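You operate a simulated robot arm through the tools that you are given. There is no shell and no other tool.

You run a simulated robot arm. Do the job below in one go: nothing can be reset, and whatever is moved stays where it is left.

TASK
Close the top tool drawer. Then stack the chalk blue tub from the open part of the tool counter on top of the starch blue tub. Then turn the portion dial to 2. Then take the red massage brush and leave it on top of the blue case. Then switch the vacuum switch on. Then take the blue cup and leave it on top of the wipes carton on the middle of the wooden work top. Then stack the floors blue jug from the middle of the wooden work top on top of the TUB blue jug. Then open the bottom desk drawer. Keep to this order. Set down upright: blue cup.

The check looks at the end state, three seconds after you hand in, the way a careful person would. Anything else that was tipped, shoved, dropped, spilled or broken makes it a failure.

THE ROBOT
A 7-joint arm with a two-finger parallel gripper on a trunk, on a base that drives. Base frame: it is fixed to the floor where the robot stands at the start and does not move with it; the origin is under the middle of the robot, x ahead of it, y to its left, z up; the surface under the hand at the start is at about z = 0.803. Readings come in m, degrees, newtons and seconds.
With the tool pointing down near the work surface it reaches from about 0.36 to 0.78 m from the robot's upright axis, wherever it stands. Its first joint turns from -143.0 to 143.0 degrees. Places, roughly: blue case (18x14x5 cm) [-0.3, 0.8, 0.9]; blue cup (6x6x7 cm) [-2.3, -3.2, 0.9]; blue jug [-2.75, -3, 1]; blue tub [0.5, 0.5, 0.75]; bottom desk drawer [-1.1, 1.4, 0.2]; portion dial [0.1, 0.7, 0.9]; red massage brush [1.25, -0.25, 1]; top tool drawer [0.7, 0.1, 0.6]; vacuum switch [1.7, -0.7, 0.6]; wipes carton [-2.5, -3.25, 1]. Payload 3 kg.
The TCP is the grasp point between the finger pads, 0.03 m short of the fingertips. In the tool frame z runs along the fingers and y along their closing line. Largest opening 0.11 m; finger width 0.02, thickness 0.01; the body of the gripper, 0.048 by 0.112 m, starts 0.055 m behind the TCP.
Orientation is told as [roll, pitch, yaw] about the base's x, y, z axes, in that order, counted from this pose: with the fingers straight down and closing along the base's y, the tool's x points along the base's -x, its y along +y and its z along -z.

THE INTERFACE
- The arm moves only by the tool nudge_tool. Its argument "steps" is one flat list of numbers, 7 for each row, row after row: the shift along the base's x, y, z in mm, then the turn, a rotation vector about the base's x, y, z in degrees, then the finger opening in mm, from 0 to 110. In form: [tx, ty, tz, wx, wy, wz, grip, tx, ty, tz, wx, wy, wz, grip, ...]. A call has 1 to 20 rows; each row is the pose to reach, as a shift and turn from the pose commanded when the call began. A row lasts 0.2 s, in which the tool goes at most 0.05 m and 8.6 degrees; a call with a longer step from one row to the next is refused whole, and so is a gripper value outside its range. A pose out of reach is approached as far as the arm can. The call stops where the force on the tool passes 40 N (or 10 N more than at its start, if that is more) or the arm is blocked; 0.2 s more then pass. Each finger travels about 0.153 m/s and halts on what it meets, pressing with about 35 N; the grip force reading is that of the motor and also rises with nothing between the fingers. The clock runs only during rows and for 0.2 s after the last one: add rows that repeat a pose to give the fingers time. It gives the time, the measured TCP pose, the force on the tool (base axes), the opening and the grip force at its end, in the units of the frame above (readings bear some noise), with the torque about the TCP (base axes, N m) and any sound that the robot's microphone picked up.
- Cameras (640 x 400 px; columns grow to the right, rows downward): "scene" is now at [0.42, 0.2185, 1.2929]; the picture's right is [0.00, -0.36, 0.93], its down [-0.67, 0.70, 0.27] and it looks along [-0.75, -0.62, -0.24] (base axes); focal length 214 px, centre (320, 200). "wrist" rides on the gripper at [0.072, 0.017, -0.103] in the tool frame; the picture's right is [-0.23, 0.97, 0.00], its down [-0.76, -0.18, -0.62] and it looks along [-0.61, -0.14, 0.78] (tool axes); focal length 222 px, centre (320, 200). There is no depth. A picture from a camera that has moved, and an enlarged one, comes with that camera's place and axes in the base frame and with its lens.
- capture(camera): a new picture of that camera. The clock stands still meanwhile.
- raise_lower(by): slides the trunk up (or, below 0, down) by that many m; the arm and the scene camera ride with it, the base frame stays. It gives what a move gives, with no picture.
- base_move(legs): drives the robot by 1 to 6 legs, each [ahead, turn to the left] in m and degrees, along the robot's own axes; the way and the turn of a leg run together, so that a leg with both is an arc; at most 1.5 m and 180 degrees a leg. The arm and the cameras ride along, it lands a little off, and it stops where it bumps. It gives what a move gives.
- head_to(pan, tilt): turns the head with the scene camera to pan (to the left, within 80 degrees either way) and tilt (down, from -29 to 69), counted from straight ahead of the robot. It gives what a move gives.
- zoom(camera, box): a new picture of the part [left, top, right, bottom] of that camera's present view, enlarged. The clock stands still meanwhile.
- sign_off(): hands the job in; it is judged then, once.

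Places have to be worked out from the pictures, the camera data and where the tool is seen. Open the gripper and draw the arm clear of the work before you hand the job in, unless the task says otherwise.

The tools are called after "Call:" by a JSON object that holds its "fn" and its "kwargs". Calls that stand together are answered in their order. nudge_tool: Moves the arm, as the interface text tells. Its arguments: {"type":"object","properties":{"steps":{"type":"array"}},"required":["steps"]} The other tools are called the same way: raise_lower (by) slides the trunk up or down; base_move (legs) drives the base; head_to (pan, tilt) turns the head that bears the scene camera; capture (camera) takes a picture; zoom (camera, box) takes an enlarged picture of a part of a camera's view; sign_off () hands the job in.

At the start:

```text
time_s: 0.0
tcp_pos: [0.3875, 0.2898, 1.1899]
ee_rot: [0.0, 0.0, 0.0]
wrist_force: [-0.4, -0.1, -0.4]
wrist_torque: [0.0, 0.0, 0.0]
gripper_width: 0.11
finger_force: 0.0
trunk travel left (down, up): [-0.425, 0.065]
robot x, y, heading: [-0.0014, -0.0236, -0.1]
head pan, tilt: [-69.1, 48.2]
```

scene: 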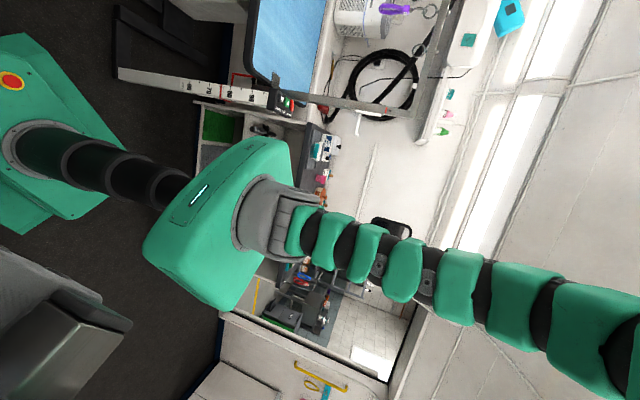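
wrist: 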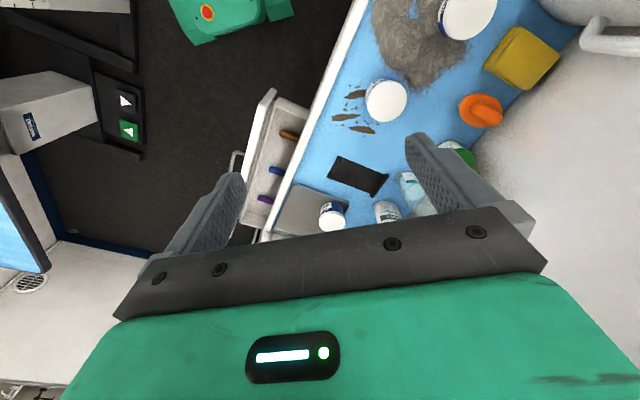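

I start by looking around: I turn the head straight ahead and tilt it down to see the tool counter and drawer.

Call:
{"fn": "head_to", "kwargs": {"pan": 0, "tilt": 40}}

Call:
{"fn": "capture", "kwargs": {"camera": "scene"}}

Call:
{"fn": "capture", "kwargs": {"camera": "wrist"}}

```text
time_s: 1.4
tcp_pos: [0.3873, 0.2913, 1.1905]
ee_rot: [0.0, 0.0, 0.0]
wrist_force: [-0.2, 0.6, 0.3]
wrist_torque: [0.01, 0.02, -0.02]
gripper_width: 0.1101
finger_force: 0.1
trunk travel left (down, up): [-0.425, 0.065]
robot x, y, heading: [-0.0006, -0.0216, 0.1]
head pan, tilt: [0.0, 40.0]
```

```text
taken
camera scene: at [0.4316, 0.292, 1.2365], right [0.0, -1.0, 0.0], down [-0.77, 0.0, 0.64], along [-0.64, 0.0, -0.77], focal length 214 px, centre (320, 200)
```

scene: 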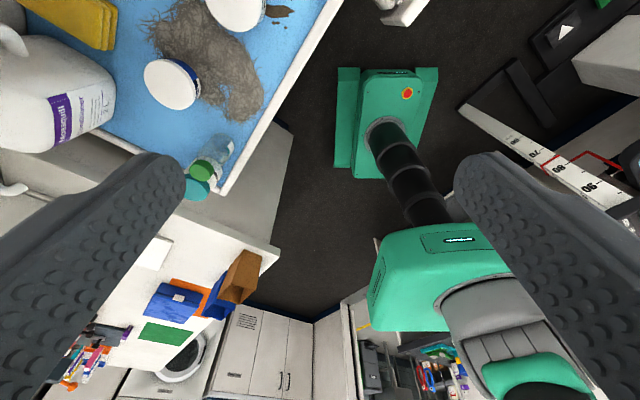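

```text
taken
camera wrist: at [0.3147, 0.3082, 1.2941], right [0.23, 0.97, 0.0], down [0.76, -0.18, 0.62], along [0.61, -0.14, -0.78], focal length 222 px, centre (320, 200)
```

wrist: 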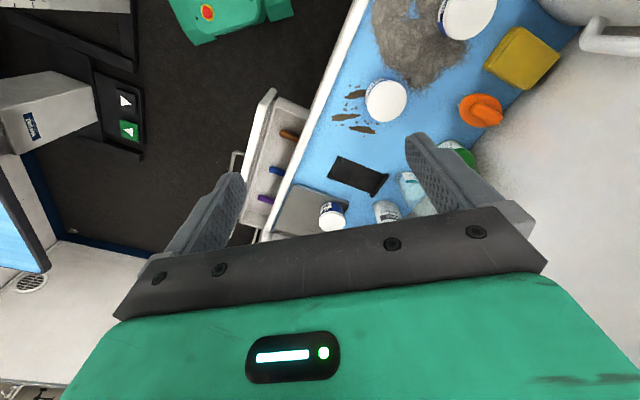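

The scene camera turns out to sit at the gripper (its fingers fill both sides, and its pan axis lies along base x). I'll take views in other head directions to map the counter.

Call:
{"fn": "head_to", "kwargs": {"pan": 0, "tilt": -29}}

Call:
{"fn": "capture", "kwargs": {"camera": "scene"}}

Call:
{"fn": "head_to", "kwargs": {"pan": 60, "tilt": -20}}

Call:
{"fn": "capture", "kwargs": {"camera": "scene"}}

Call:
{"fn": "head_to", "kwargs": {"pan": -60, "tilt": -20}}

Call:
{"fn": "capture", "kwargs": {"camera": "scene"}}

```text
time_s: 2.8
tcp_pos: [0.3882, 0.2913, 1.1904]
ee_rot: [-0.1, 0.0, 0.0]
wrist_force: [0.4, 0.2, 0.0]
wrist_torque: [-0.01, -0.01, -0.01]
gripper_width: 0.1099
finger_force: 0.0
trunk travel left (down, up): [-0.425, 0.065]
robot x, y, heading: [0.0004, -0.0271, -0.1]
head pan, tilt: [0.0, -28.6]
```

```text
taken
camera scene: at [0.5354, 0.292, 1.2545], right [0.0, -1.0, 0.0], down [-0.88, 0.0, -0.48], along [0.48, 0.0, -0.88], focal length 214 px, centre (320, 200)
```

scene: 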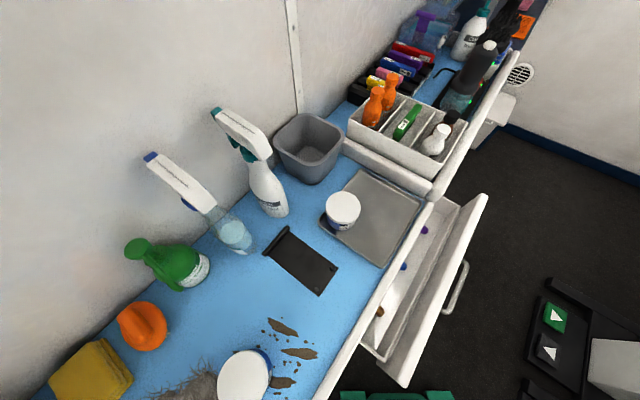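

```text
time_s: 4.1
tcp_pos: [0.3916, 0.2817, 1.1875]
ee_rot: [-0.3, 0.8, -1.0]
wrist_force: [-12.7, -101.3, -139.3]
wrist_torque: [5.18, 17.79, -13.38]
gripper_width: 0.11
finger_force: 0.1
trunk travel left (down, up): [-0.425, 0.065]
robot x, y, heading: [0.0013, -0.0256, -0.2]
head pan, tilt: [60.0, -20.0]
```

```text
taken
camera scene: at [0.5249, 0.3203, 1.2488], right [-0.02, -0.87, -0.49], down [-0.96, 0.16, -0.23], along [0.28, 0.47, -0.84], focal length 214 px, centre (320, 200)
```

scene: 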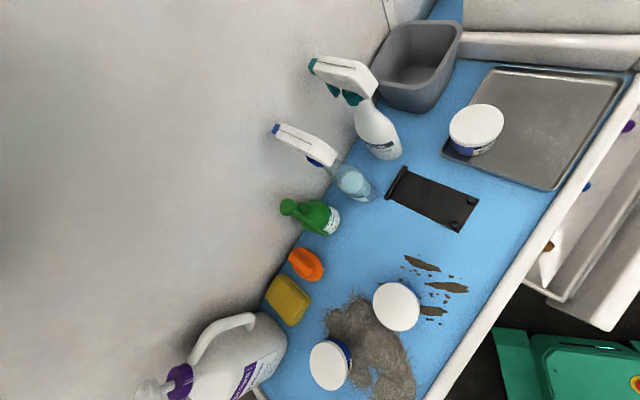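

```text
time_s: 6.1
tcp_pos: [0.3879, 0.2911, 1.1902]
ee_rot: [-0.1, 0.0, 0.0]
wrist_force: [0.4, 0.2, 0.4]
wrist_torque: [0.02, -0.02, -0.04]
gripper_width: 0.1099
finger_force: 0.0
trunk travel left (down, up): [-0.425, 0.065]
robot x, y, heading: [-0.0025, -0.0224, 0.2]
head pan, tilt: [-60.0, -20.0]
```

```text
taken
camera scene: at [0.5248, 0.2262, 1.2837], right [0.0, -0.5, 0.87], down [-0.94, -0.3, -0.17], along [0.34, -0.81, -0.47], focal length 214 px, centre (320, 200)
```

scene: 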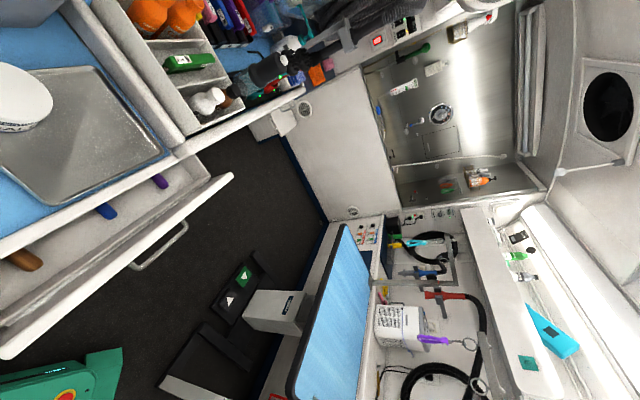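

Panning left to 60 pushed against something (force spike, now gone), so I'll avoid that. I go back to pan 0 and zoom in on the drawer and the tubs.

Call:
{"fn": "head_to", "kwargs": {"pan": 0, "tilt": -25}}

Call:
{"fn": "zoom", "kwargs": {"camera": "scene", "box": [340, 180, 560, 400]}}

Call:
{"fn": "zoom", "kwargs": {"camera": "scene", "box": [160, 280, 340, 400]}}

Call:
{"fn": "zoom", "kwargs": {"camera": "wrist", "box": [300, 0, 560, 170]}}

```text
time_s: 7.4
tcp_pos: [0.3876, 0.2904, 1.191]
ee_rot: [0.1, 0.0, 0.0]
wrist_force: [0.5, 0.2, -0.3]
wrist_torque: [0.01, 0.06, 0.01]
gripper_width: 0.11
finger_force: 0.0
trunk travel left (down, up): [-0.425, 0.065]
robot x, y, heading: [-0.0004, -0.0203, 0.0]
head pan, tilt: [0.0, -25.0]
```

```text
1.82 times, centred on (450, 290) of scene
camera zoom: at [0.5311, 0.2918, 1.2506], right [0.0, -1.0, 0.0], down [-0.91, 0.0, -0.42], along [0.42, 0.0, -0.91], focal length 390 px, centre (84, 36)
```

zoom: 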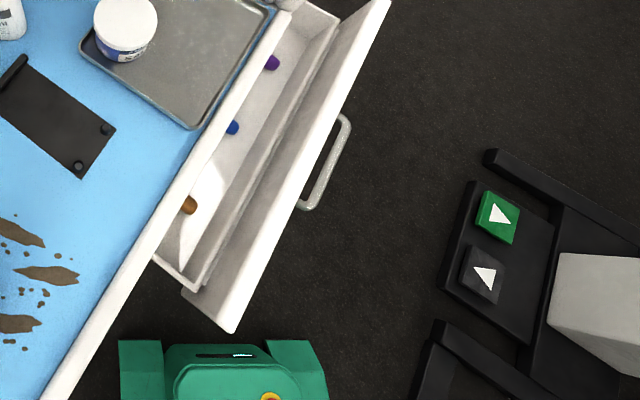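

```text
3.33 times, centred on (250, 340) of scene
camera zoom: at [0.5311, 0.2918, 1.2506], right [0.0, -1.0, 0.0], down [-0.91, 0.0, -0.42], along [0.42, 0.0, -0.91], focal length 715 px, centre (553, -267)
```

zoom: 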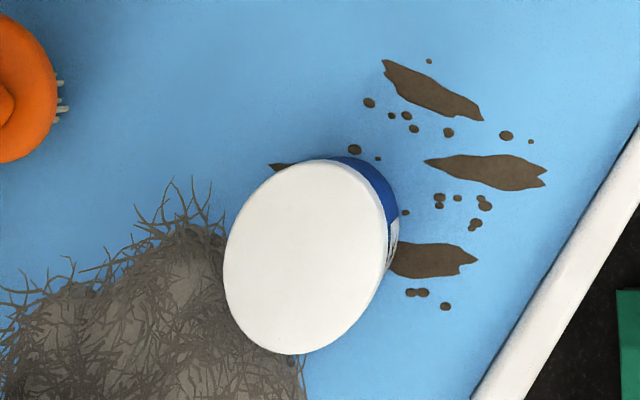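

```text
2.35 times, centred on (430, 85) of wrist
camera zoom: at [0.3148, 0.308, 1.2942], right [0.23, 0.97, 0.0], down [0.76, -0.18, 0.62], along [0.61, -0.14, -0.78], focal length 523 px, centre (61, 471)
```

zoom: 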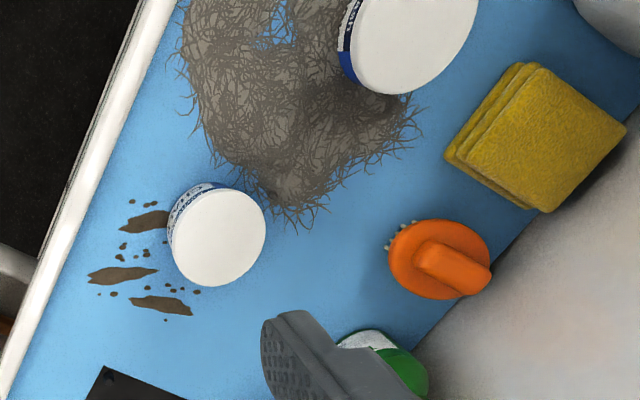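

The drawer front stands about 12 cm out, angled about -36.5°, with its handle near (0.60, -0.06, 0.68). I close the fingers and bring the tool over the free space in front of the handle, yawing it to line up with the drawer.

Call:
{"fn": "nudge_tool", "kwargs": {"steps": [11.6, -36, -15.8, 0, 0, -3.04, 0, 23.2, -72, -31.7, 0, 0, -6.08, 0, 34.8, -108, -47.5, 0, 0, -9.13, 0, 46.3, -144, -63.3, 0, 0, -12.17, 0, 57.9, -180, -79.2, 0, 0, -15.2, 0, 69.5, -216, -95, 0, 0, -18.25, 0, 81, -252, -110.8, 0, 0, -21.3, 0, 92.7, -288, -126.7, 0, 0, -24.3, 0, 104, -324, -142.5, 0, 0, -27.4, 0, 116, -360, -158, 0, 0, -30.4, 0, 127, -396, -174, 0, 0, -33.5, 0, 139, -432, -190, 0, 0, -36.5, 0]}}

Call:
{"fn": "capture", "kwargs": {"camera": "wrist"}}

Call:
{"fn": "capture", "kwargs": {"camera": "scene"}}

```text
time_s: 10.0
tcp_pos: [0.5273, -0.142, 0.998]
ee_rot: [0.0, 0.0, -36.5]
wrist_force: [0.6, 0.9, 0.1]
wrist_torque: [-0.04, -0.04, 0.02]
gripper_width: 0.0
finger_force: 34.9
trunk travel left (down, up): [-0.425, 0.065]
robot x, y, heading: [-0.0012, -0.0211, 0.1]
head pan, tilt: [0.0, -25.0]
```

```text
taken
camera wrist: at [0.4778, -0.0839, 1.1024], right [0.76, 0.65, 0.0], down [0.51, -0.6, 0.62], along [0.4, -0.48, -0.78], focal length 222 px, centre (320, 200)
```

wrist: 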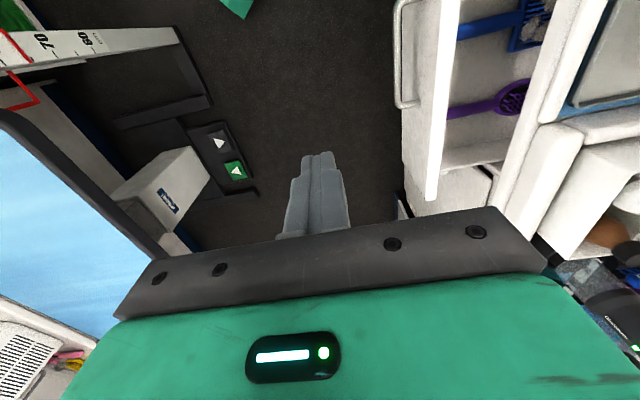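

```text
taken
camera scene: at [0.6413, -0.2265, 1.0588], right [-0.59, -0.8, 0.0], down [-0.73, 0.54, -0.42], along [0.34, -0.25, -0.91], focal length 214 px, centre (320, 200)
```

scene: 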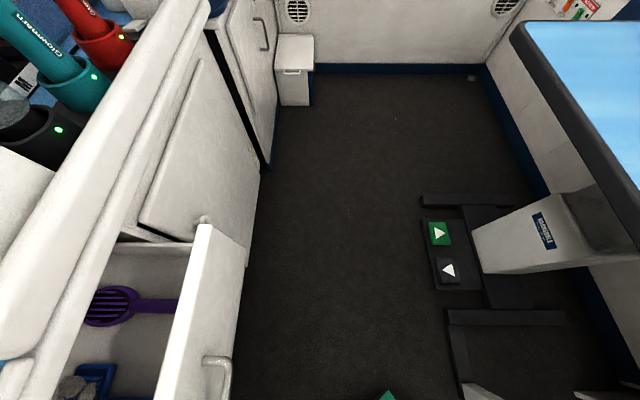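

Both cameras ride on the hand, and the handle bar works out at about z = 0.705, 31 cm along the drawer's normal. I lower the closed fingers in front of the handle with a 30° tilt so the tips lead.

Call:
{"fn": "nudge_tool", "kwargs": {"steps": [0, 0, -37, 3.015, -2.231, 0, 0, 0, 0, -74, 6.03, -4.462, 0, 0, 0, 0, -111, 9.045, -6.693, 0, 0, 0, 0, -148, 12.06, -8.924, 0, 0, 0, 0, -185, 15.075, -11.155, 0, 0, 0, 0, -222, 18.09, -13.386, 0, 0, 0, 0, -259, 21.105, -15.617, 0, 0, 0, 0, -295, 24.12, -17.85, 0, 0]}}

Call:
{"fn": "capture", "kwargs": {"camera": "wrist"}}

Call:
{"fn": "capture", "kwargs": {"camera": "scene"}}

```text
time_s: 11.8
tcp_pos: [0.5263, -0.1414, 0.7026]
ee_rot: [30.0, 0.1, -36.4]
wrist_force: [-0.1, 0.0, 0.4]
wrist_torque: [-0.02, 0.0, 0.02]
gripper_width: 0.0003
finger_force: 34.4
trunk travel left (down, up): [-0.425, 0.065]
robot x, y, heading: [-0.0025, -0.0231, 0.2]
head pan, tilt: [0.0, -25.0]
```

```text
taken
camera wrist: at [0.4448, -0.1277, 0.8022], right [0.68, 0.54, 0.49], down [0.34, -0.83, 0.45], along [0.65, -0.14, -0.75], focal length 222 px, centre (320, 200)
```

wrist: 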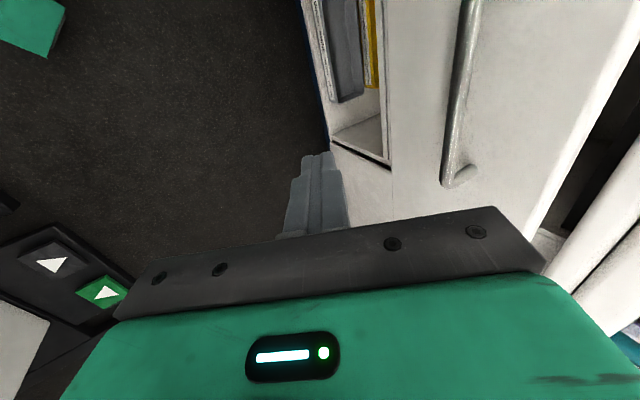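

```text
taken
camera scene: at [0.6231, -0.2505, 0.7561], right [-0.51, -0.7, -0.5], down [-0.6, 0.71, -0.37], along [0.61, 0.11, -0.78], focal length 214 px, centre (320, 200)
```

scene: 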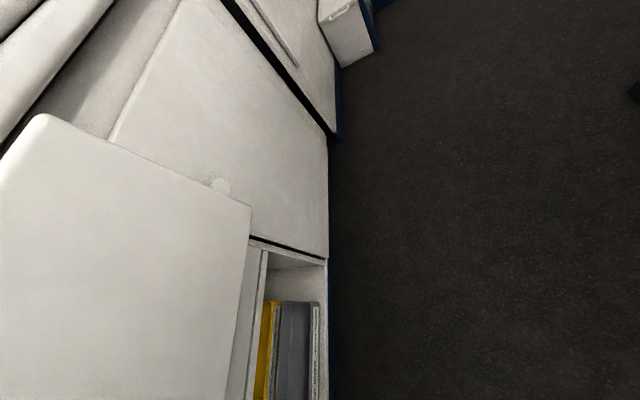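

The handle lies in front of the fingers at the right height (z ≈ 0.705). I push straight along the drawer's closing direction, slowing after contact.

Call:
{"fn": "nudge_tool", "kwargs": {"steps": [11.9, 16.1, 0, 0, 0, 0, 0, 23.8, 32.2, 0, 0, 0, 0, 0, 35.7, 48.2, 0, 0, 0, 0, 0, 47.6, 64.3, 0, 0, 0, 0, 0, 56.5, 76.4, 0, 0, 0, 0, 0, 62.5, 84.4, 0, 0, 0, 0, 0, 68.4, 92.5, 0, 0, 0, 0, 0, 74.4, 100.5, 0, 0, 0, 0, 0, 80.3, 108.5, 0, 0, 0, 0, 0, 86.3, 116.6, 0, 0, 0, 0, 0, 92.2, 124.6, 0, 0, 0, 0, 0, 98.2, 132.7, 0, 0, 0, 0, 0, 104.1, 140.7, 0, 0, 0, 0, 0, 110.1, 148.7, 0, 0, 0, 0, 0, 116, 156.8, 0, 0, 0, 0, 0, 122, 164.8, 0, 0, 0, 0, 0, 127.9, 172.9, 0, 0, 0, 0, 0, 133.9, 180.9, 0, 0, 0, 0, 0]}}

Call:
{"fn": "capture", "kwargs": {"camera": "wrist"}}

```text
time_s: 15.6
tcp_pos: [0.6609, 0.0388, 0.7042]
ee_rot: [30.1, 0.0, -36.5]
wrist_force: [0.1, -0.3, -0.3]
wrist_torque: [0.02, 0.0, -0.01]
gripper_width: 0.0
finger_force: 35.3
trunk travel left (down, up): [-0.425, 0.065]
robot x, y, heading: [-0.0044, -0.025, -0.1]
head pan, tilt: [0.0, -25.0]
```

```text
taken
camera wrist: at [0.5799, 0.053, 0.8039], right [0.68, 0.54, 0.49], down [0.34, -0.83, 0.45], along [0.65, -0.15, -0.75], focal length 222 px, centre (320, 200)
```

wrist: 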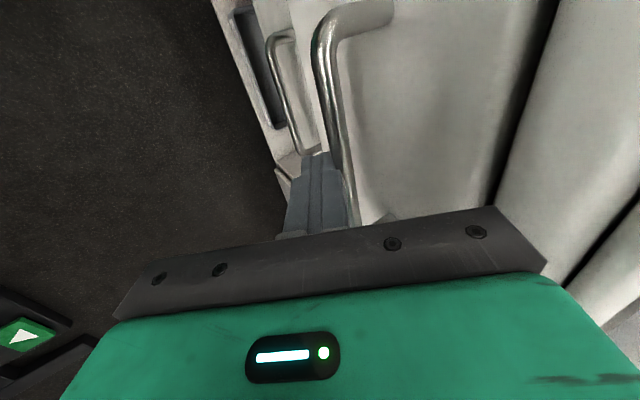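

The finger is on the handle bar and the drawer has moved in without resistance. I keep pushing in small steps until it meets its stop.

Call:
{"fn": "nudge_tool", "kwargs": {"steps": [3, 4, 0, 0, 0, 0, 0, 6, 8, 0, 0, 0, 0, 0, 8.9, 12.1, 0, 0, 0, 0, 0, 11.9, 16.1, 0, 0, 0, 0, 0, 14.9, 20.1, 0, 0, 0, 0, 0, 17.9, 24.1, 0, 0, 0, 0, 0, 20.8, 28.1, 0, 0, 0, 0, 0, 23.8, 32.2, 0, 0, 0, 0, 0, 26.8, 36.2, 0, 0, 0, 0, 0, 29.8, 40.2, 0, 0, 0, 0, 0]}}

Call:
{"fn": "capture", "kwargs": {"camera": "wrist"}}

Call:
{"fn": "capture", "kwargs": {"camera": "scene"}}

```text
time_s: 17.2
tcp_pos: [0.6782, 0.0615, 0.7038]
ee_rot: [29.7, 0.1, -36.8]
wrist_force: [-11.6, -10.1, 4.5]
wrist_torque: [0.89, -0.94, -0.02]
gripper_width: 0.0
finger_force: 35.5
trunk travel left (down, up): [-0.425, 0.065]
robot x, y, heading: [0.0014, -0.0284, -0.2]
head pan, tilt: [0.0, -25.0]
stopped in row 8: the force on the tool passed its limit at 47 N (the readings are from after the stop); the commanded pose is now the measured one
```

```text
taken
camera wrist: at [0.5978, 0.0766, 0.8019], right [0.69, 0.54, 0.48], down [0.33, -0.83, 0.45], along [0.64, -0.15, -0.75], focal length 222 px, centre (320, 200)
```

wrist: 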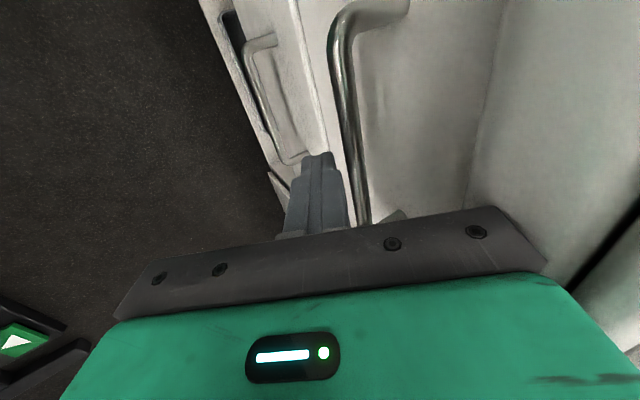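

```text
taken
camera scene: at [0.7751, -0.0474, 0.7552], right [-0.52, -0.69, -0.5], down [-0.6, 0.71, -0.36], along [0.61, 0.11, -0.79], focal length 214 px, centre (320, 200)
```

scene: 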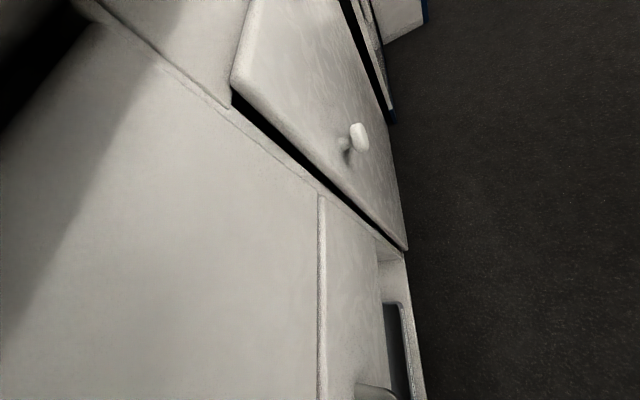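

The force rose and the front now looks flush with the cabinet. I back off along the normal and check for any remaining gap.

Call:
{"fn": "nudge_tool", "kwargs": {"steps": [-11.9, -16.1, 0, 0, 0, 0, 0, -23.8, -32.2, 0, 0, 0, 0, 0, -47.6, -64.3, 0, 0, 0, 0, 0, -71.4, -96.5, 0, 0, 0, 0, 0, -95.2, -128.6, 0, 0, 0, 0, 0, -113, -152.8, 20, 0, 0, 0, 0, -119, -160.8, 60, 0, 0, 0, 0]}}

Call:
{"fn": "capture", "kwargs": {"camera": "wrist"}}

Call:
{"fn": "capture", "kwargs": {"camera": "scene"}}

```text
time_s: 18.8
tcp_pos: [0.5593, -0.0967, 0.7642]
ee_rot: [29.7, 0.0, -36.7]
wrist_force: [1.2, 0.7, -0.5]
wrist_torque: [-0.04, 0.0, 0.0]
gripper_width: 0.0
finger_force: 35.4
trunk travel left (down, up): [-0.425, 0.065]
robot x, y, heading: [-0.0007, -0.0261, 0.1]
head pan, tilt: [0.0, -25.0]
```

```text
taken
camera wrist: at [0.4792, -0.0826, 0.8632], right [0.69, 0.54, 0.48], down [0.34, -0.83, 0.45], along [0.64, -0.15, -0.75], focal length 222 px, centre (320, 200)
```

wrist: 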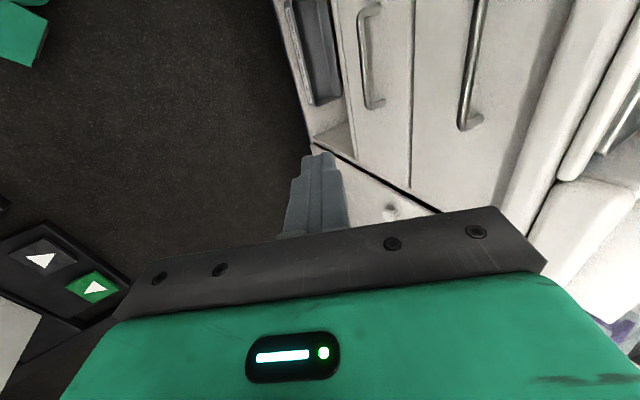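

```text
taken
camera scene: at [0.6566, -0.2062, 0.8166], right [-0.52, -0.7, -0.5], down [-0.6, 0.71, -0.36], along [0.61, 0.11, -0.79], focal length 214 px, centre (320, 200)
```

scene: 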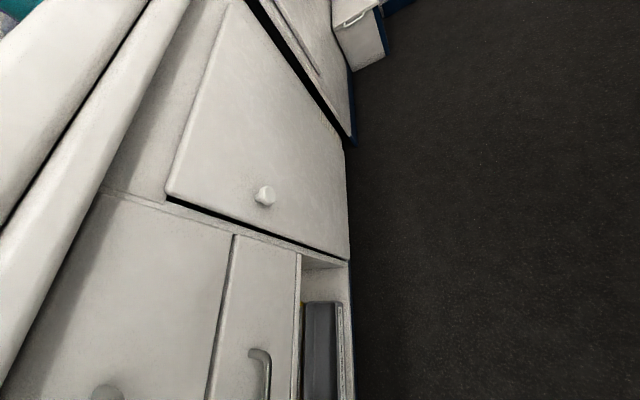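

The top drawer is closed and flush with the one below. Next I raise and straighten the tool and move to a viewpoint on the aisle side of the tubs to read their labels.

Call:
{"fn": "nudge_tool", "kwargs": {"steps": [0, 0, 30, -3, 2.2, 0, 0, 0, 0, 60, -6, 4.4, 0, 0, 0, 0, 90, -9, 6.6, 0, 0, 0, 0, 120, -12, 8.85, 0, 0, 0, 0, 150, -15, 11.06, 0, 0, 0, 0, 180, -18, 13.3, 0, 0, 0, 0, 210, -21, 15.5, 0, 0, 0, 0, 236, -23.9, 17.7, 0, 0, -26, 35, 236, -23.9, 17.7, 0, 0, -52, 70, 236, -23.9, 17.7, 0, 0, -78, 104, 236, -23.9, 17.7, 0, 0, -104, 139, 236, -23.9, 17.7, 0, 0, -130, 174, 236, -23.9, 17.7, 0, 0, -156, 208, 236, -23.9, 17.7, 0, 0, -182, 243, 236, -23.9, 17.7, 0, 0, -208, 278, 236, -23.9, 17.7, 0, 0, -234, 312, 236, -23.9, 17.7, 0, 0, -259, 347, 236, -23.9, 17.7, 0, 0]}}

Call:
{"fn": "head_to", "kwargs": {"pan": 35, "tilt": 0}}

Call:
{"fn": "capture", "kwargs": {"camera": "scene"}}

Call:
{"fn": "capture", "kwargs": {"camera": "wrist"}}

```text
time_s: 22.6
tcp_pos: [0.3018, 0.2498, 0.9989]
ee_rot: [-0.1, -0.1, -36.8]
wrist_force: [0.4, -0.8, 0.8]
wrist_torque: [0.03, 0.02, 0.0]
gripper_width: 0.0
finger_force: 34.8
trunk travel left (down, up): [-0.425, 0.065]
robot x, y, heading: [-0.0018, -0.0225, -0.2]
head pan, tilt: [0.0, -25.0]
```

```text
time_s: 23.6
tcp_pos: [0.302, 0.2483, 1.0]
ee_rot: [0.0, -0.1, -36.8]
wrist_force: [-0.2, -0.6, -0.5]
wrist_torque: [0.0, 0.01, -0.03]
gripper_width: 0.0
finger_force: 35.0
trunk travel left (down, up): [-0.425, 0.065]
robot x, y, heading: [-0.0051, -0.0215, -0.1]
head pan, tilt: [35.0, 0.0]
```

```text
taken
camera scene: at [0.4184, 0.226, 1.0569], right [-0.49, -0.66, -0.57], down [-0.8, 0.6, 0.0], along [0.34, 0.46, -0.82], focal length 214 px, centre (320, 200)
```

scene: 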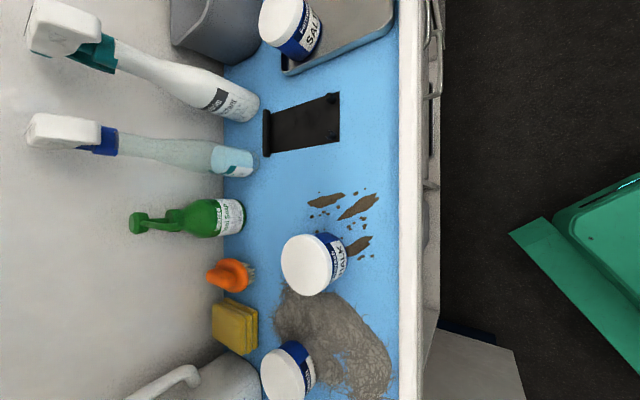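

```text
taken
camera wrist: at [0.2532, 0.3067, 1.1032], right [0.76, 0.64, 0.0], down [0.5, -0.6, 0.62], along [0.4, -0.48, -0.78], focal length 222 px, centre (320, 200)
```

wrist: 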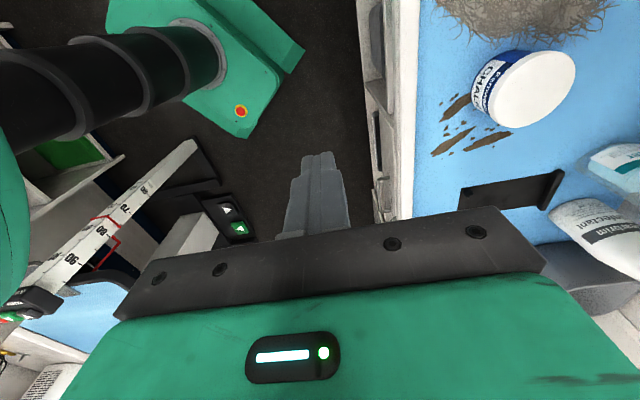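

The tub near the dirt marks reads "CHALK". I zoom in on the other two tubs to find the starch one.

Call:
{"fn": "zoom", "kwargs": {"camera": "scene", "box": [240, 220, 400, 400]}}

Call:
{"fn": "zoom", "kwargs": {"camera": "scene", "box": [240, 0, 400, 100]}}

```text
2.22 times, centred on (320, 310) of scene
camera zoom: at [0.4184, 0.226, 1.0569], right [-0.49, -0.66, -0.57], down [-0.8, 0.6, 0.0], along [0.34, 0.46, -0.82], focal length 477 px, centre (320, -44)
```

zoom: 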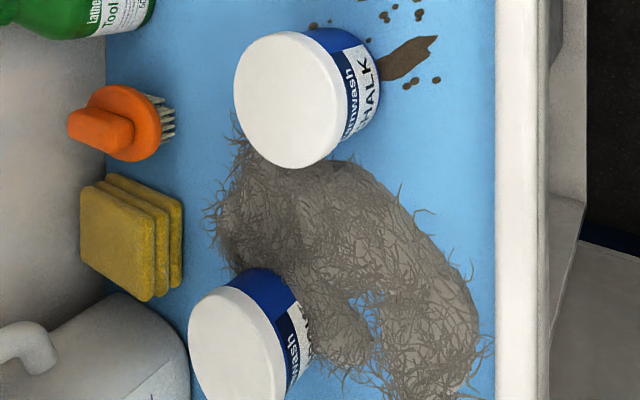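

```text
4.00 times, centred on (320, 50) of scene
camera zoom: at [0.4184, 0.226, 1.0569], right [-0.49, -0.66, -0.57], down [-0.8, 0.6, 0.0], along [0.34, 0.46, -0.82], focal length 858 px, centre (320, 800)
```

zoom: 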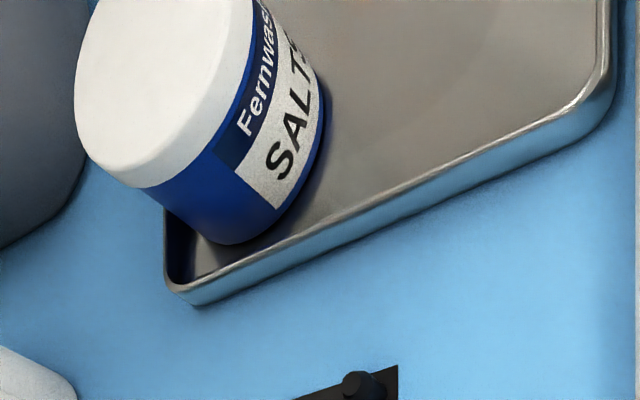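

The tray tub reads "SALT…"; the third tub's label is hidden from here. I shift sideways along the counter and lower the view to read it.

Call:
{"fn": "nudge_tool", "kwargs": {"steps": [-32, 24, -15, 0, 0, 0, 0, -64, 48, -30, 0, 0, 0, 0, -96, 71, -45, 0, 0, 0, 0, -112, 83, -60, 0, 0, 0, 0]}}

Call:
{"fn": "head_to", "kwargs": {"pan": 45, "tilt": 0}}

Call:
{"fn": "capture", "kwargs": {"camera": "scene"}}

```text
time_s: 24.6
tcp_pos: [0.1891, 0.332, 0.9407]
ee_rot: [0.0, 0.0, -36.9]
wrist_force: [-0.5, 0.4, 0.0]
wrist_torque: [0.01, 0.0, 0.01]
gripper_width: 0.0
finger_force: 35.2
trunk travel left (down, up): [-0.425, 0.065]
robot x, y, heading: [0.0, -0.025, -0.0]
head pan, tilt: [35.0, 0.0]
```

```text
time_s: 25.4
tcp_pos: [0.1892, 0.3333, 0.9406]
ee_rot: [0.0, 0.0, -36.8]
wrist_force: [-0.2, 0.3, -0.3]
wrist_torque: [-0.04, 0.02, -0.02]
gripper_width: 0.0
finger_force: 34.7
trunk travel left (down, up): [-0.425, 0.065]
robot x, y, heading: [0.0017, -0.0233, 0.1]
head pan, tilt: [45.0, 0.0]
```

```text
taken
camera scene: at [0.313, 0.3192, 1.008], right [-0.42, -0.57, -0.71], down [-0.8, 0.6, 0.0], along [0.42, 0.57, -0.71], focal length 214 px, centre (320, 200)
```

scene: 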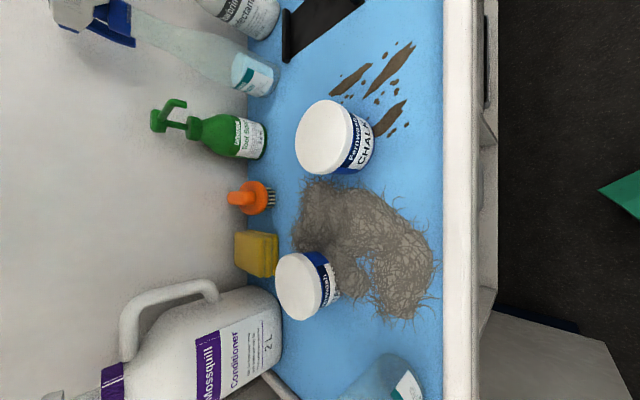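

Call:
{"fn": "zoom", "kwargs": {"camera": "scene", "box": [260, 230, 400, 340]}}

Call:
{"fn": "zoom", "kwargs": {"camera": "wrist", "box": [360, 0, 640, 170]}}

```text
3.64 times, centred on (330, 285) of scene
camera zoom: at [0.313, 0.3192, 1.008], right [-0.42, -0.57, -0.71], down [-0.8, 0.6, 0.0], along [0.42, 0.57, -0.71], focal length 780 px, centre (284, -109)
```

zoom: 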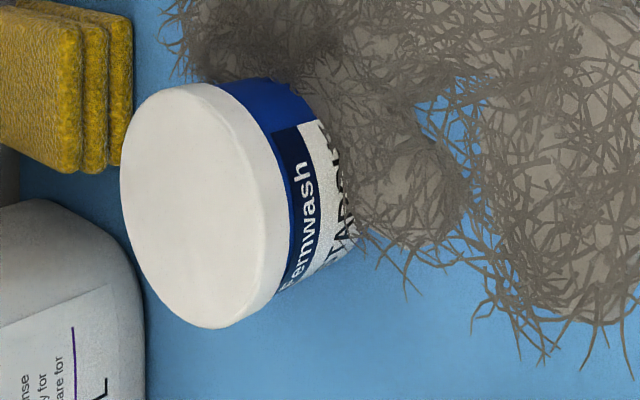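

```text
2.29 times, centred on (500, 85) of wrist
camera zoom: at [0.1407, 0.3903, 1.0442], right [0.76, 0.64, 0.0], down [0.5, -0.6, 0.62], along [0.4, -0.48, -0.78], focal length 508 px, centre (-91, 463)
```

zoom: 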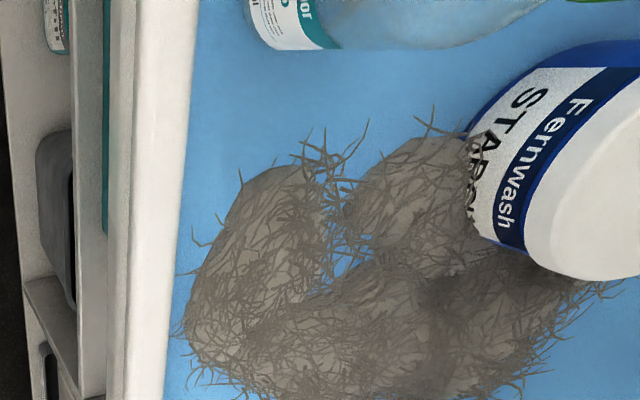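

The third tub reads "STARCH" (centre about (0.352, 0.534)); chalk is about (0.452, 0.402), both tops near z = 0.853. I open the gripper, swing the head away from the wall side and move above the chalk tub.

Call:
{"fn": "head_to", "kwargs": {"pan": -30, "tilt": 0}}

Call:
{"fn": "nudge_tool", "kwargs": {"steps": [0, 0, 30, 0, 0, 0, 110, 37, 10, 35, 0, 0, 0, 110, 75, 20, 35, 0, 0, 0, 110, 113, 30, 35, 0, 0, 0, 110, 150, 40, 35, 0, 0, 0, 110, 188, 50, 35, 0, 0, 0, 110, 226, 60, 35, 0, 0, 0, 110, 263, 69, 35, 0, 0, 0, 110]}}

Call:
{"fn": "capture", "kwargs": {"camera": "wrist"}}

Call:
{"fn": "capture", "kwargs": {"camera": "scene"}}

```text
time_s: 26.8
tcp_pos: [0.1897, 0.3329, 0.9396]
ee_rot: [0.0, -0.1, -36.8]
wrist_force: [0.4, 1.1, -0.2]
wrist_torque: [0.02, 0.0, 0.03]
gripper_width: 0.0001
finger_force: 34.6
trunk travel left (down, up): [-0.425, 0.065]
robot x, y, heading: [-0.002, -0.0211, -0.1]
head pan, tilt: [-30.0, 0.0]
```

```text
time_s: 28.6
tcp_pos: [0.4472, 0.4014, 0.9718]
ee_rot: [-0.2, -0.2, -36.7]
wrist_force: [0.3, 0.7, 0.3]
wrist_torque: [-0.01, 0.02, 0.0]
gripper_width: 0.11
finger_force: 0.1
trunk travel left (down, up): [-0.425, 0.065]
robot x, y, heading: [-0.0038, -0.0202, 0.1]
head pan, tilt: [-30.0, 0.0]
```

```text
taken
camera wrist: at [0.3984, 0.4583, 1.0757], right [0.76, 0.65, 0.0], down [0.5, -0.59, 0.63], along [0.4, -0.48, -0.78], focal length 222 px, centre (320, 200)
```

wrist: 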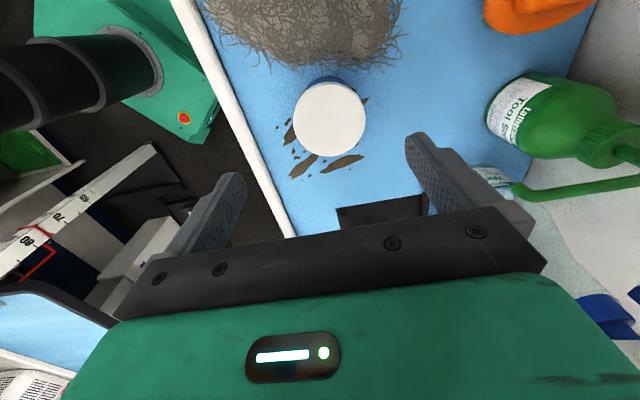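

```text
taken
camera scene: at [0.5062, 0.3003, 1.026], right [-0.52, -0.69, 0.5], down [-0.8, 0.6, 0.0], along [-0.3, -0.41, -0.86], focal length 214 px, centre (320, 200)
```

scene: 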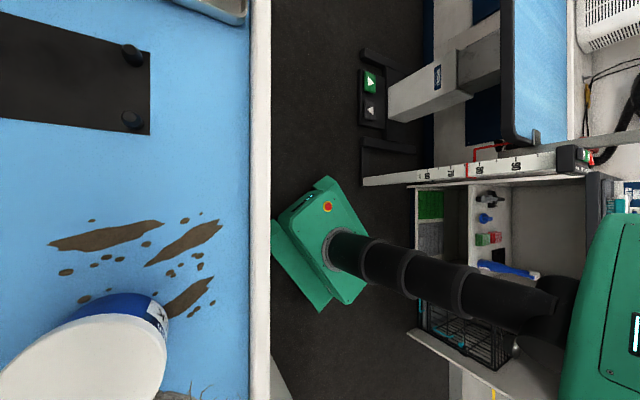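

The wrist view puts the chalk tub's centre at about (0.453, 0.405), lid about 7.4 cm wide, just about under the open gripper. I go down part way with a small correction and check again.

Call:
{"fn": "nudge_tool", "kwargs": {"steps": [1, 2, -20, 0, 0, 0, 110, 2, 3, -45, 0, 0, 0, 110, 2, 3, -75, 0, 0, 0, 110, 2, 3, -75, 0, 0, 0, 110]}}

Call:
{"fn": "capture", "kwargs": {"camera": "wrist"}}

```text
time_s: 29.6
tcp_pos: [0.4554, 0.4045, 0.8998]
ee_rot: [0.0, 0.1, -36.8]
wrist_force: [-0.5, -1.1, 0.0]
wrist_torque: [0.0, 0.0, 0.0]
gripper_width: 0.1098
finger_force: 0.1
trunk travel left (down, up): [-0.425, 0.065]
robot x, y, heading: [-0.0007, -0.0247, 0.0]
head pan, tilt: [-30.0, 0.0]
```

```text
taken
camera wrist: at [0.4062, 0.4619, 1.0029], right [0.76, 0.64, 0.0], down [0.5, -0.6, 0.62], along [0.4, -0.48, -0.78], focal length 222 px, centre (320, 200)
```

wrist: 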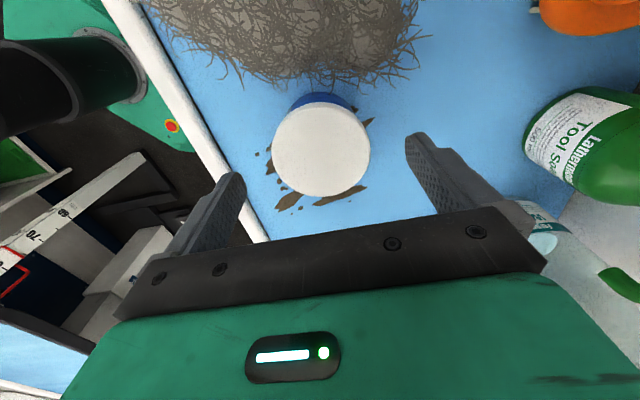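

The tub is centred at (0.455, 0.405) under the fingers. I descend to grasp height and close.

Call:
{"fn": "nudge_tool", "kwargs": {"steps": [0, 1, -30, 0, 0, 0, 110, 0, 1, -54, 0, 0, 0, 110, 0, 1, -54, 0, 0, 0, 110, 0, 1, -54, 0, 0, 0, 60, 0, 1, -54, 0, 0, 0, 60, 0, 1, -54, 0, 0, 0, 60]}}

Call:
{"fn": "capture", "kwargs": {"camera": "wrist"}}

```text
time_s: 31.0
tcp_pos: [0.4554, 0.4045, 0.8445]
ee_rot: [0.0, 0.0, -36.8]
wrist_force: [0.2, -0.3, 1.2]
wrist_torque: [0.0, 0.01, -0.08]
gripper_width: 0.0702
finger_force: 35.0
trunk travel left (down, up): [-0.425, 0.065]
robot x, y, heading: [-0.0003, -0.0213, -0.0]
head pan, tilt: [-30.0, 0.0]
```

```text
taken
camera wrist: at [0.4055, 0.4629, 0.9491], right [0.76, 0.64, 0.0], down [0.5, -0.6, 0.62], along [0.4, -0.48, -0.78], focal length 222 px, centre (320, 200)
```

wrist: 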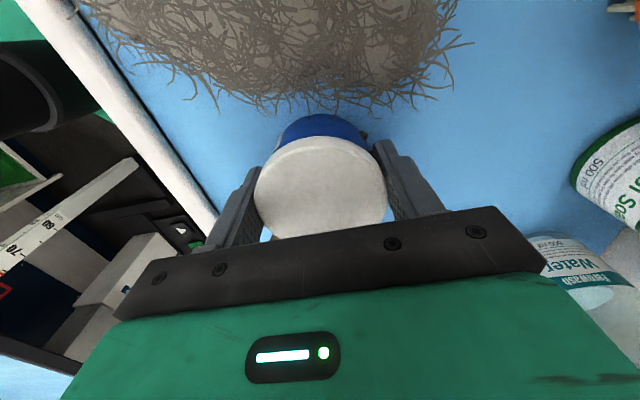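

The chalk tub is held (70 mm). I lift it and move part way toward the starch tub, stopping short so the wrist camera can see the starch lid.

Call:
{"fn": "nudge_tool", "kwargs": {"steps": [0, 0, 15, 0, 0, 0, 60, 0, 0, 50, 0, 0, 0, 60, 0, 0, 95, 0, 0, 0, 60, 0, 0, 135, 0, 0, 0, 60, -20, 32, 135, 0, 0, 0, 60, -40, 65, 135, 0, 0, 0, 60, -59, 97, 135, 0, 0, 0, 60, -59, 97, 135, 0, 0, 0, 60]}}

Call:
{"fn": "capture", "kwargs": {"camera": "wrist"}}

Call:
{"fn": "capture", "kwargs": {"camera": "scene"}}

```text
time_s: 33.0
tcp_pos: [0.4943, 0.492, 0.8779]
ee_rot: [-11.6, -1.2, -42.7]
wrist_force: [18.6, -5.7, -12.6]
wrist_torque: [0.5, 1.45, -0.2]
gripper_width: 0.0703
finger_force: 34.6
trunk travel left (down, up): [-0.425, 0.065]
robot x, y, heading: [0.0777, -0.0483, -17.7]
head pan, tilt: [-30.0, 0.0]
stopped in row 8: the arm was blocked; the commanded pose is now the measured one
```

```text
taken
camera wrist: at [0.4648, 0.5706, 0.9758], right [0.82, 0.54, -0.19], down [0.52, -0.55, 0.66], along [0.25, -0.64, -0.73], focal length 222 px, centre (320, 200)
```

wrist: 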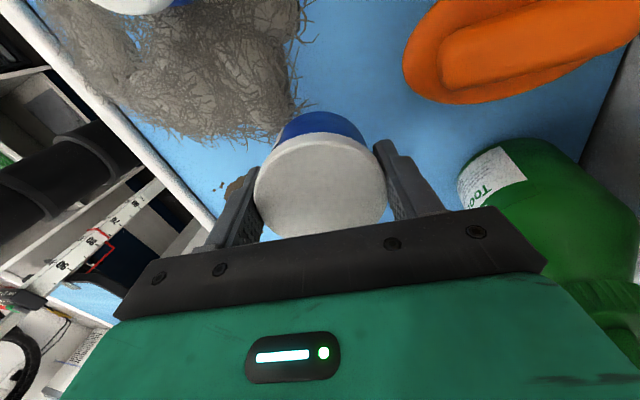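

```text
taken
camera scene: at [0.549, 0.3948, 0.9424], right [-0.52, -0.54, 0.66], down [-0.73, 0.68, -0.02], along [-0.44, -0.5, -0.75], focal length 214 px, centre (320, 200)
```

scene: 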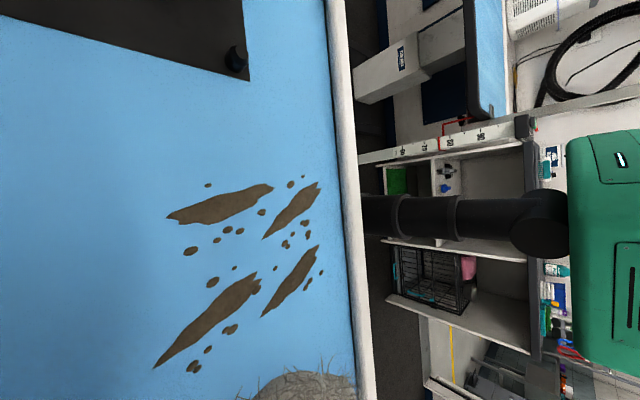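

Something above pushed back: the base was turned to -17.7° and the tool tilted, probably because the arm met the inward-curving wall or a locker above the counter. The tub is still held, so I back away from the wall gently and re-check the readings.

Call:
{"fn": "nudge_tool", "kwargs": {"steps": [-12, -16, 5, 0, 0, 0, 60, -24, -32, 10, 0, 0, 0, 60, -36, -48, 15, 0, 0, 0, 60, -48, -64, 20, 0, 0, 0, 60, -48, -64, 20, 0, 0, 0, 60]}}

Call:
{"fn": "capture", "kwargs": {"camera": "wrist"}}

```text
time_s: 33.5
tcp_pos: [0.4129, 0.3811, 0.9441]
ee_rot: [-6.2, -4.5, -42.2]
wrist_force: [-6.5, 4.2, 6.9]
wrist_torque: [-0.48, -0.53, 0.11]
gripper_width: 0.0703
finger_force: 34.9
trunk travel left (down, up): [-0.425, 0.065]
robot x, y, heading: [0.0563, -0.0467, -17.2]
head pan, tilt: [-30.0, 0.0]
stopped in row 2: the force on the tool passed its limit at 233 N (the readings are from after the stop); the commanded pose is now the measured one
```

```text
taken
camera wrist: at [0.3716, 0.4561, 1.0398], right [0.82, 0.56, -0.09], down [0.45, -0.56, 0.7], along [0.34, -0.61, -0.71], focal length 222 px, centre (320, 200)
```

wrist: 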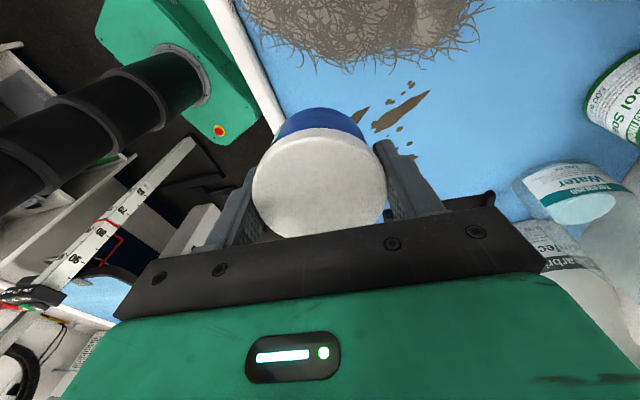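

The arm sprang free and still holds the tub. I do a tiny upward move to check that the arm is free and the readings are quiet.

Call:
{"fn": "nudge_tool", "kwargs": {"steps": [0, 0, 2, 0, 0, 0, 60, 0, 0, 5, 0, 0, 0, 60, 0, 0, 5, 0, 0, 0, 60]}}

Call:
{"fn": "capture", "kwargs": {"camera": "scene"}}

```text
time_s: 34.2
tcp_pos: [0.4448, 0.3983, 0.9173]
ee_rot: [-8.5, -3.2, -42.4]
wrist_force: [-3.2, 0.4, 0.7]
wrist_torque: [-0.01, -0.25, 0.02]
gripper_width: 0.0702
finger_force: 34.7
trunk travel left (down, up): [-0.425, 0.065]
robot x, y, heading: [0.0554, -0.0442, -17.6]
head pan, tilt: [-30.0, 0.0]
```

```text
taken
camera scene: at [0.4955, 0.3008, 0.9827], right [-0.55, -0.55, 0.62], down [-0.74, 0.67, -0.06], along [-0.39, -0.49, -0.78], focal length 214 px, centre (320, 200)
```

scene: 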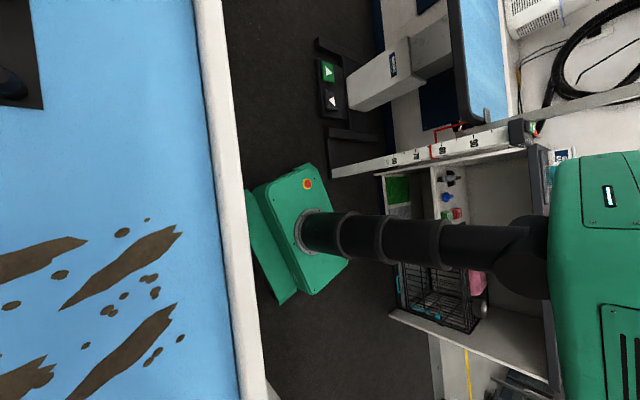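

The arm is free again with the tub still gripped. I level the tool and check the position reading.

Call:
{"fn": "nudge_tool", "kwargs": {"steps": [0, 0, 3, 2.1, -0.84, 1.4, 60, 0, 0, 6, 4.2, -1.7, 2.8, 60, 0, 0, 9, 6.3, -2.5, 4.2, 60, 0, 0, 12, 8.4, -3.4, 5.6, 60, 0, 0, 12, 8.4, -3.4, 5.6, 60, 0, 0, 12, 8.4, -3.4, 5.6, 60]}}

Call:
{"fn": "head_to", "kwargs": {"pan": 75, "tilt": -10}}

Call:
{"fn": "capture", "kwargs": {"camera": "scene"}}

```text
time_s: 35.6
tcp_pos: [0.4475, 0.3989, 0.9281]
ee_rot: [0.0, -0.3, -37.0]
wrist_force: [0.3, -1.0, -1.1]
wrist_torque: [-0.03, 0.01, 0.0]
gripper_width: 0.0703
finger_force: 34.9
trunk travel left (down, up): [-0.425, 0.065]
robot x, y, heading: [0.0571, -0.0435, -17.6]
head pan, tilt: [-30.0, 0.0]
```

```text
time_s: 37.5
tcp_pos: [0.4466, 0.398, 0.9279]
ee_rot: [0.1, -0.1, -37.0]
wrist_force: [-0.6, 0.3, -1.0]
wrist_torque: [-0.02, 0.03, -0.04]
gripper_width: 0.0701
finger_force: 35.0
trunk travel left (down, up): [-0.425, 0.065]
robot x, y, heading: [0.0574, -0.0463, -17.2]
head pan, tilt: [75.0, -10.0]
```

```text
taken
camera scene: at [0.5939, 0.3898, 1.0377], right [-0.15, -0.21, -0.97], down [-0.68, 0.73, -0.05], along [0.71, 0.65, -0.26], focal length 214 px, centre (320, 200)
```

scene: 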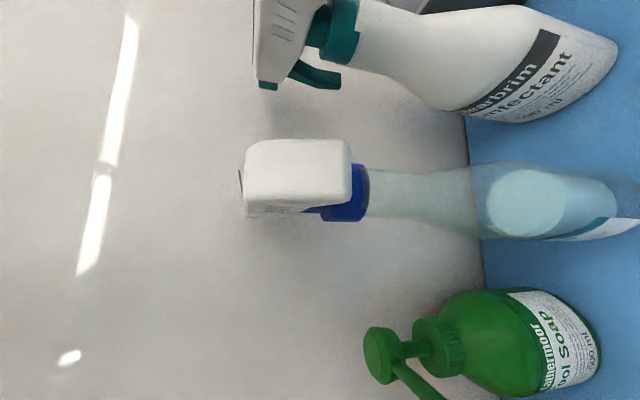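

The wall in front is plain up to about z = 1.2 with nothing hanging below that. I now look back at the robot's own arm to see where its elbow is.

Call:
{"fn": "head_to", "kwargs": {"pan": -75, "tilt": 0}}

Call:
{"fn": "capture", "kwargs": {"camera": "scene"}}

Call:
{"fn": "head_to", "kwargs": {"pan": -75, "tilt": 45}}

Call:
{"fn": "capture", "kwargs": {"camera": "scene"}}

```text
time_s: 39.8
tcp_pos: [0.4481, 0.3997, 0.9267]
ee_rot: [0.0, -0.3, -37.2]
wrist_force: [0.7, 0.2, -1.0]
wrist_torque: [0.03, -0.01, 0.01]
gripper_width: 0.07
finger_force: 34.0
trunk travel left (down, up): [-0.425, 0.065]
robot x, y, heading: [0.0579, -0.0395, -17.7]
head pan, tilt: [-75.0, 0.0]
```

```text
taken
camera scene: at [0.4802, 0.2647, 1.0363], right [-0.16, -0.2, 0.97], down [-0.8, 0.6, 0.0], along [-0.58, -0.77, -0.26], focal length 214 px, centre (320, 200)
```

scene: 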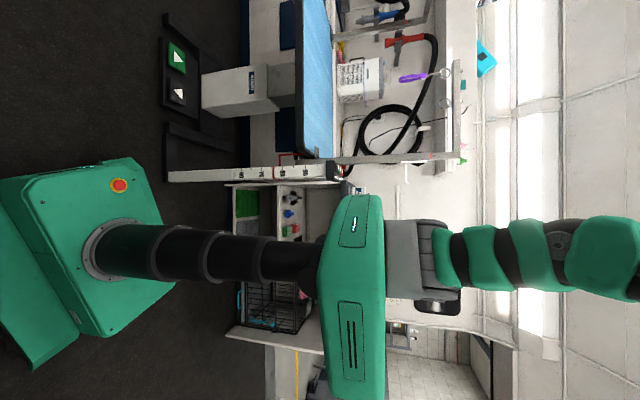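

```text
time_s: 40.9
tcp_pos: [0.4483, 0.3996, 0.9266]
ee_rot: [0.0, -0.3, -37.1]
wrist_force: [0.4, 1.0, -0.9]
wrist_torque: [-0.01, 0.0, 0.03]
gripper_width: 0.0702
finger_force: 34.4
trunk travel left (down, up): [-0.425, 0.065]
robot x, y, heading: [0.056, -0.0423, -17.6]
head pan, tilt: [-75.0, 45.0]
```

```text
taken
camera scene: at [0.4286, 0.3142, 1.0382], right [-0.16, -0.2, 0.97], down [-0.15, 0.97, 0.18], along [-0.98, -0.12, -0.19], focal length 214 px, centre (320, 200)
```

scene: 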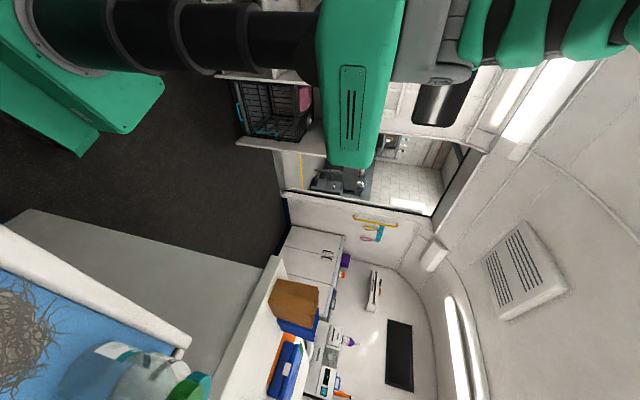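

The elbow stands well above the shoulder (shoulder ≈ 1.1 m), so the forearm likely met something overhead near the wall. I look toward the wall on the other side to see what hangs there.

Call:
{"fn": "head_to", "kwargs": {"pan": 78, "tilt": -29}}

Call:
{"fn": "capture", "kwargs": {"camera": "scene"}}

Call:
{"fn": "head_to", "kwargs": {"pan": 78, "tilt": 40}}

Call:
{"fn": "capture", "kwargs": {"camera": "scene"}}

```text
time_s: 43.3
tcp_pos: [0.4487, 0.4, 0.9266]
ee_rot: [-0.1, -0.3, -37.1]
wrist_force: [0.7, 0.2, -0.9]
wrist_torque: [-0.03, 0.03, 0.02]
gripper_width: 0.0704
finger_force: 34.7
trunk travel left (down, up): [-0.425, 0.065]
robot x, y, heading: [0.058, -0.0409, -17.6]
head pan, tilt: [78.0, -28.6]
```

```text
taken
camera scene: at [0.6041, 0.3622, 1.0457], right [-0.12, -0.17, -0.98], down [-0.42, 0.9, -0.1], along [0.9, 0.4, -0.18], focal length 214 px, centre (320, 200)
```

scene: 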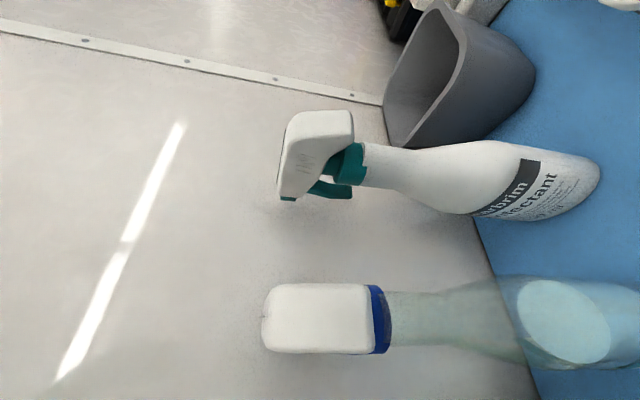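

```text
time_s: 44.7
tcp_pos: [0.4487, 0.3992, 0.9278]
ee_rot: [0.0, -0.3, -37.2]
wrist_force: [-0.5, 0.4, -0.6]
wrist_torque: [0.03, 0.01, 0.01]
gripper_width: 0.0703
finger_force: 35.3
trunk travel left (down, up): [-0.425, 0.065]
robot x, y, heading: [0.0579, -0.0419, -17.8]
head pan, tilt: [78.0, 40.0]
```

```text
taken
camera scene: at [0.532, 0.4388, 1.0416], right [-0.12, -0.17, -0.98], down [-0.99, -0.04, 0.13], along [-0.06, 0.98, -0.16], focal length 214 px, centre (320, 200)
```

scene: 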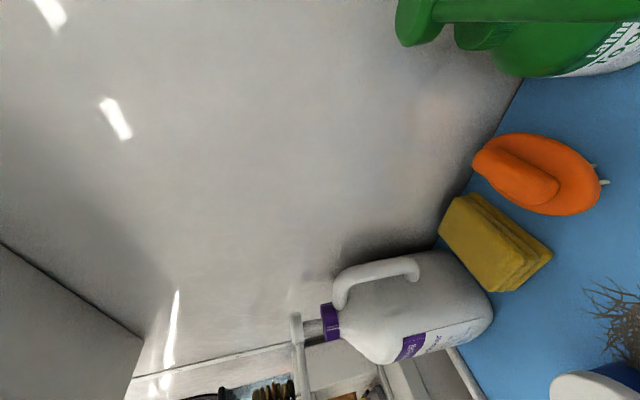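

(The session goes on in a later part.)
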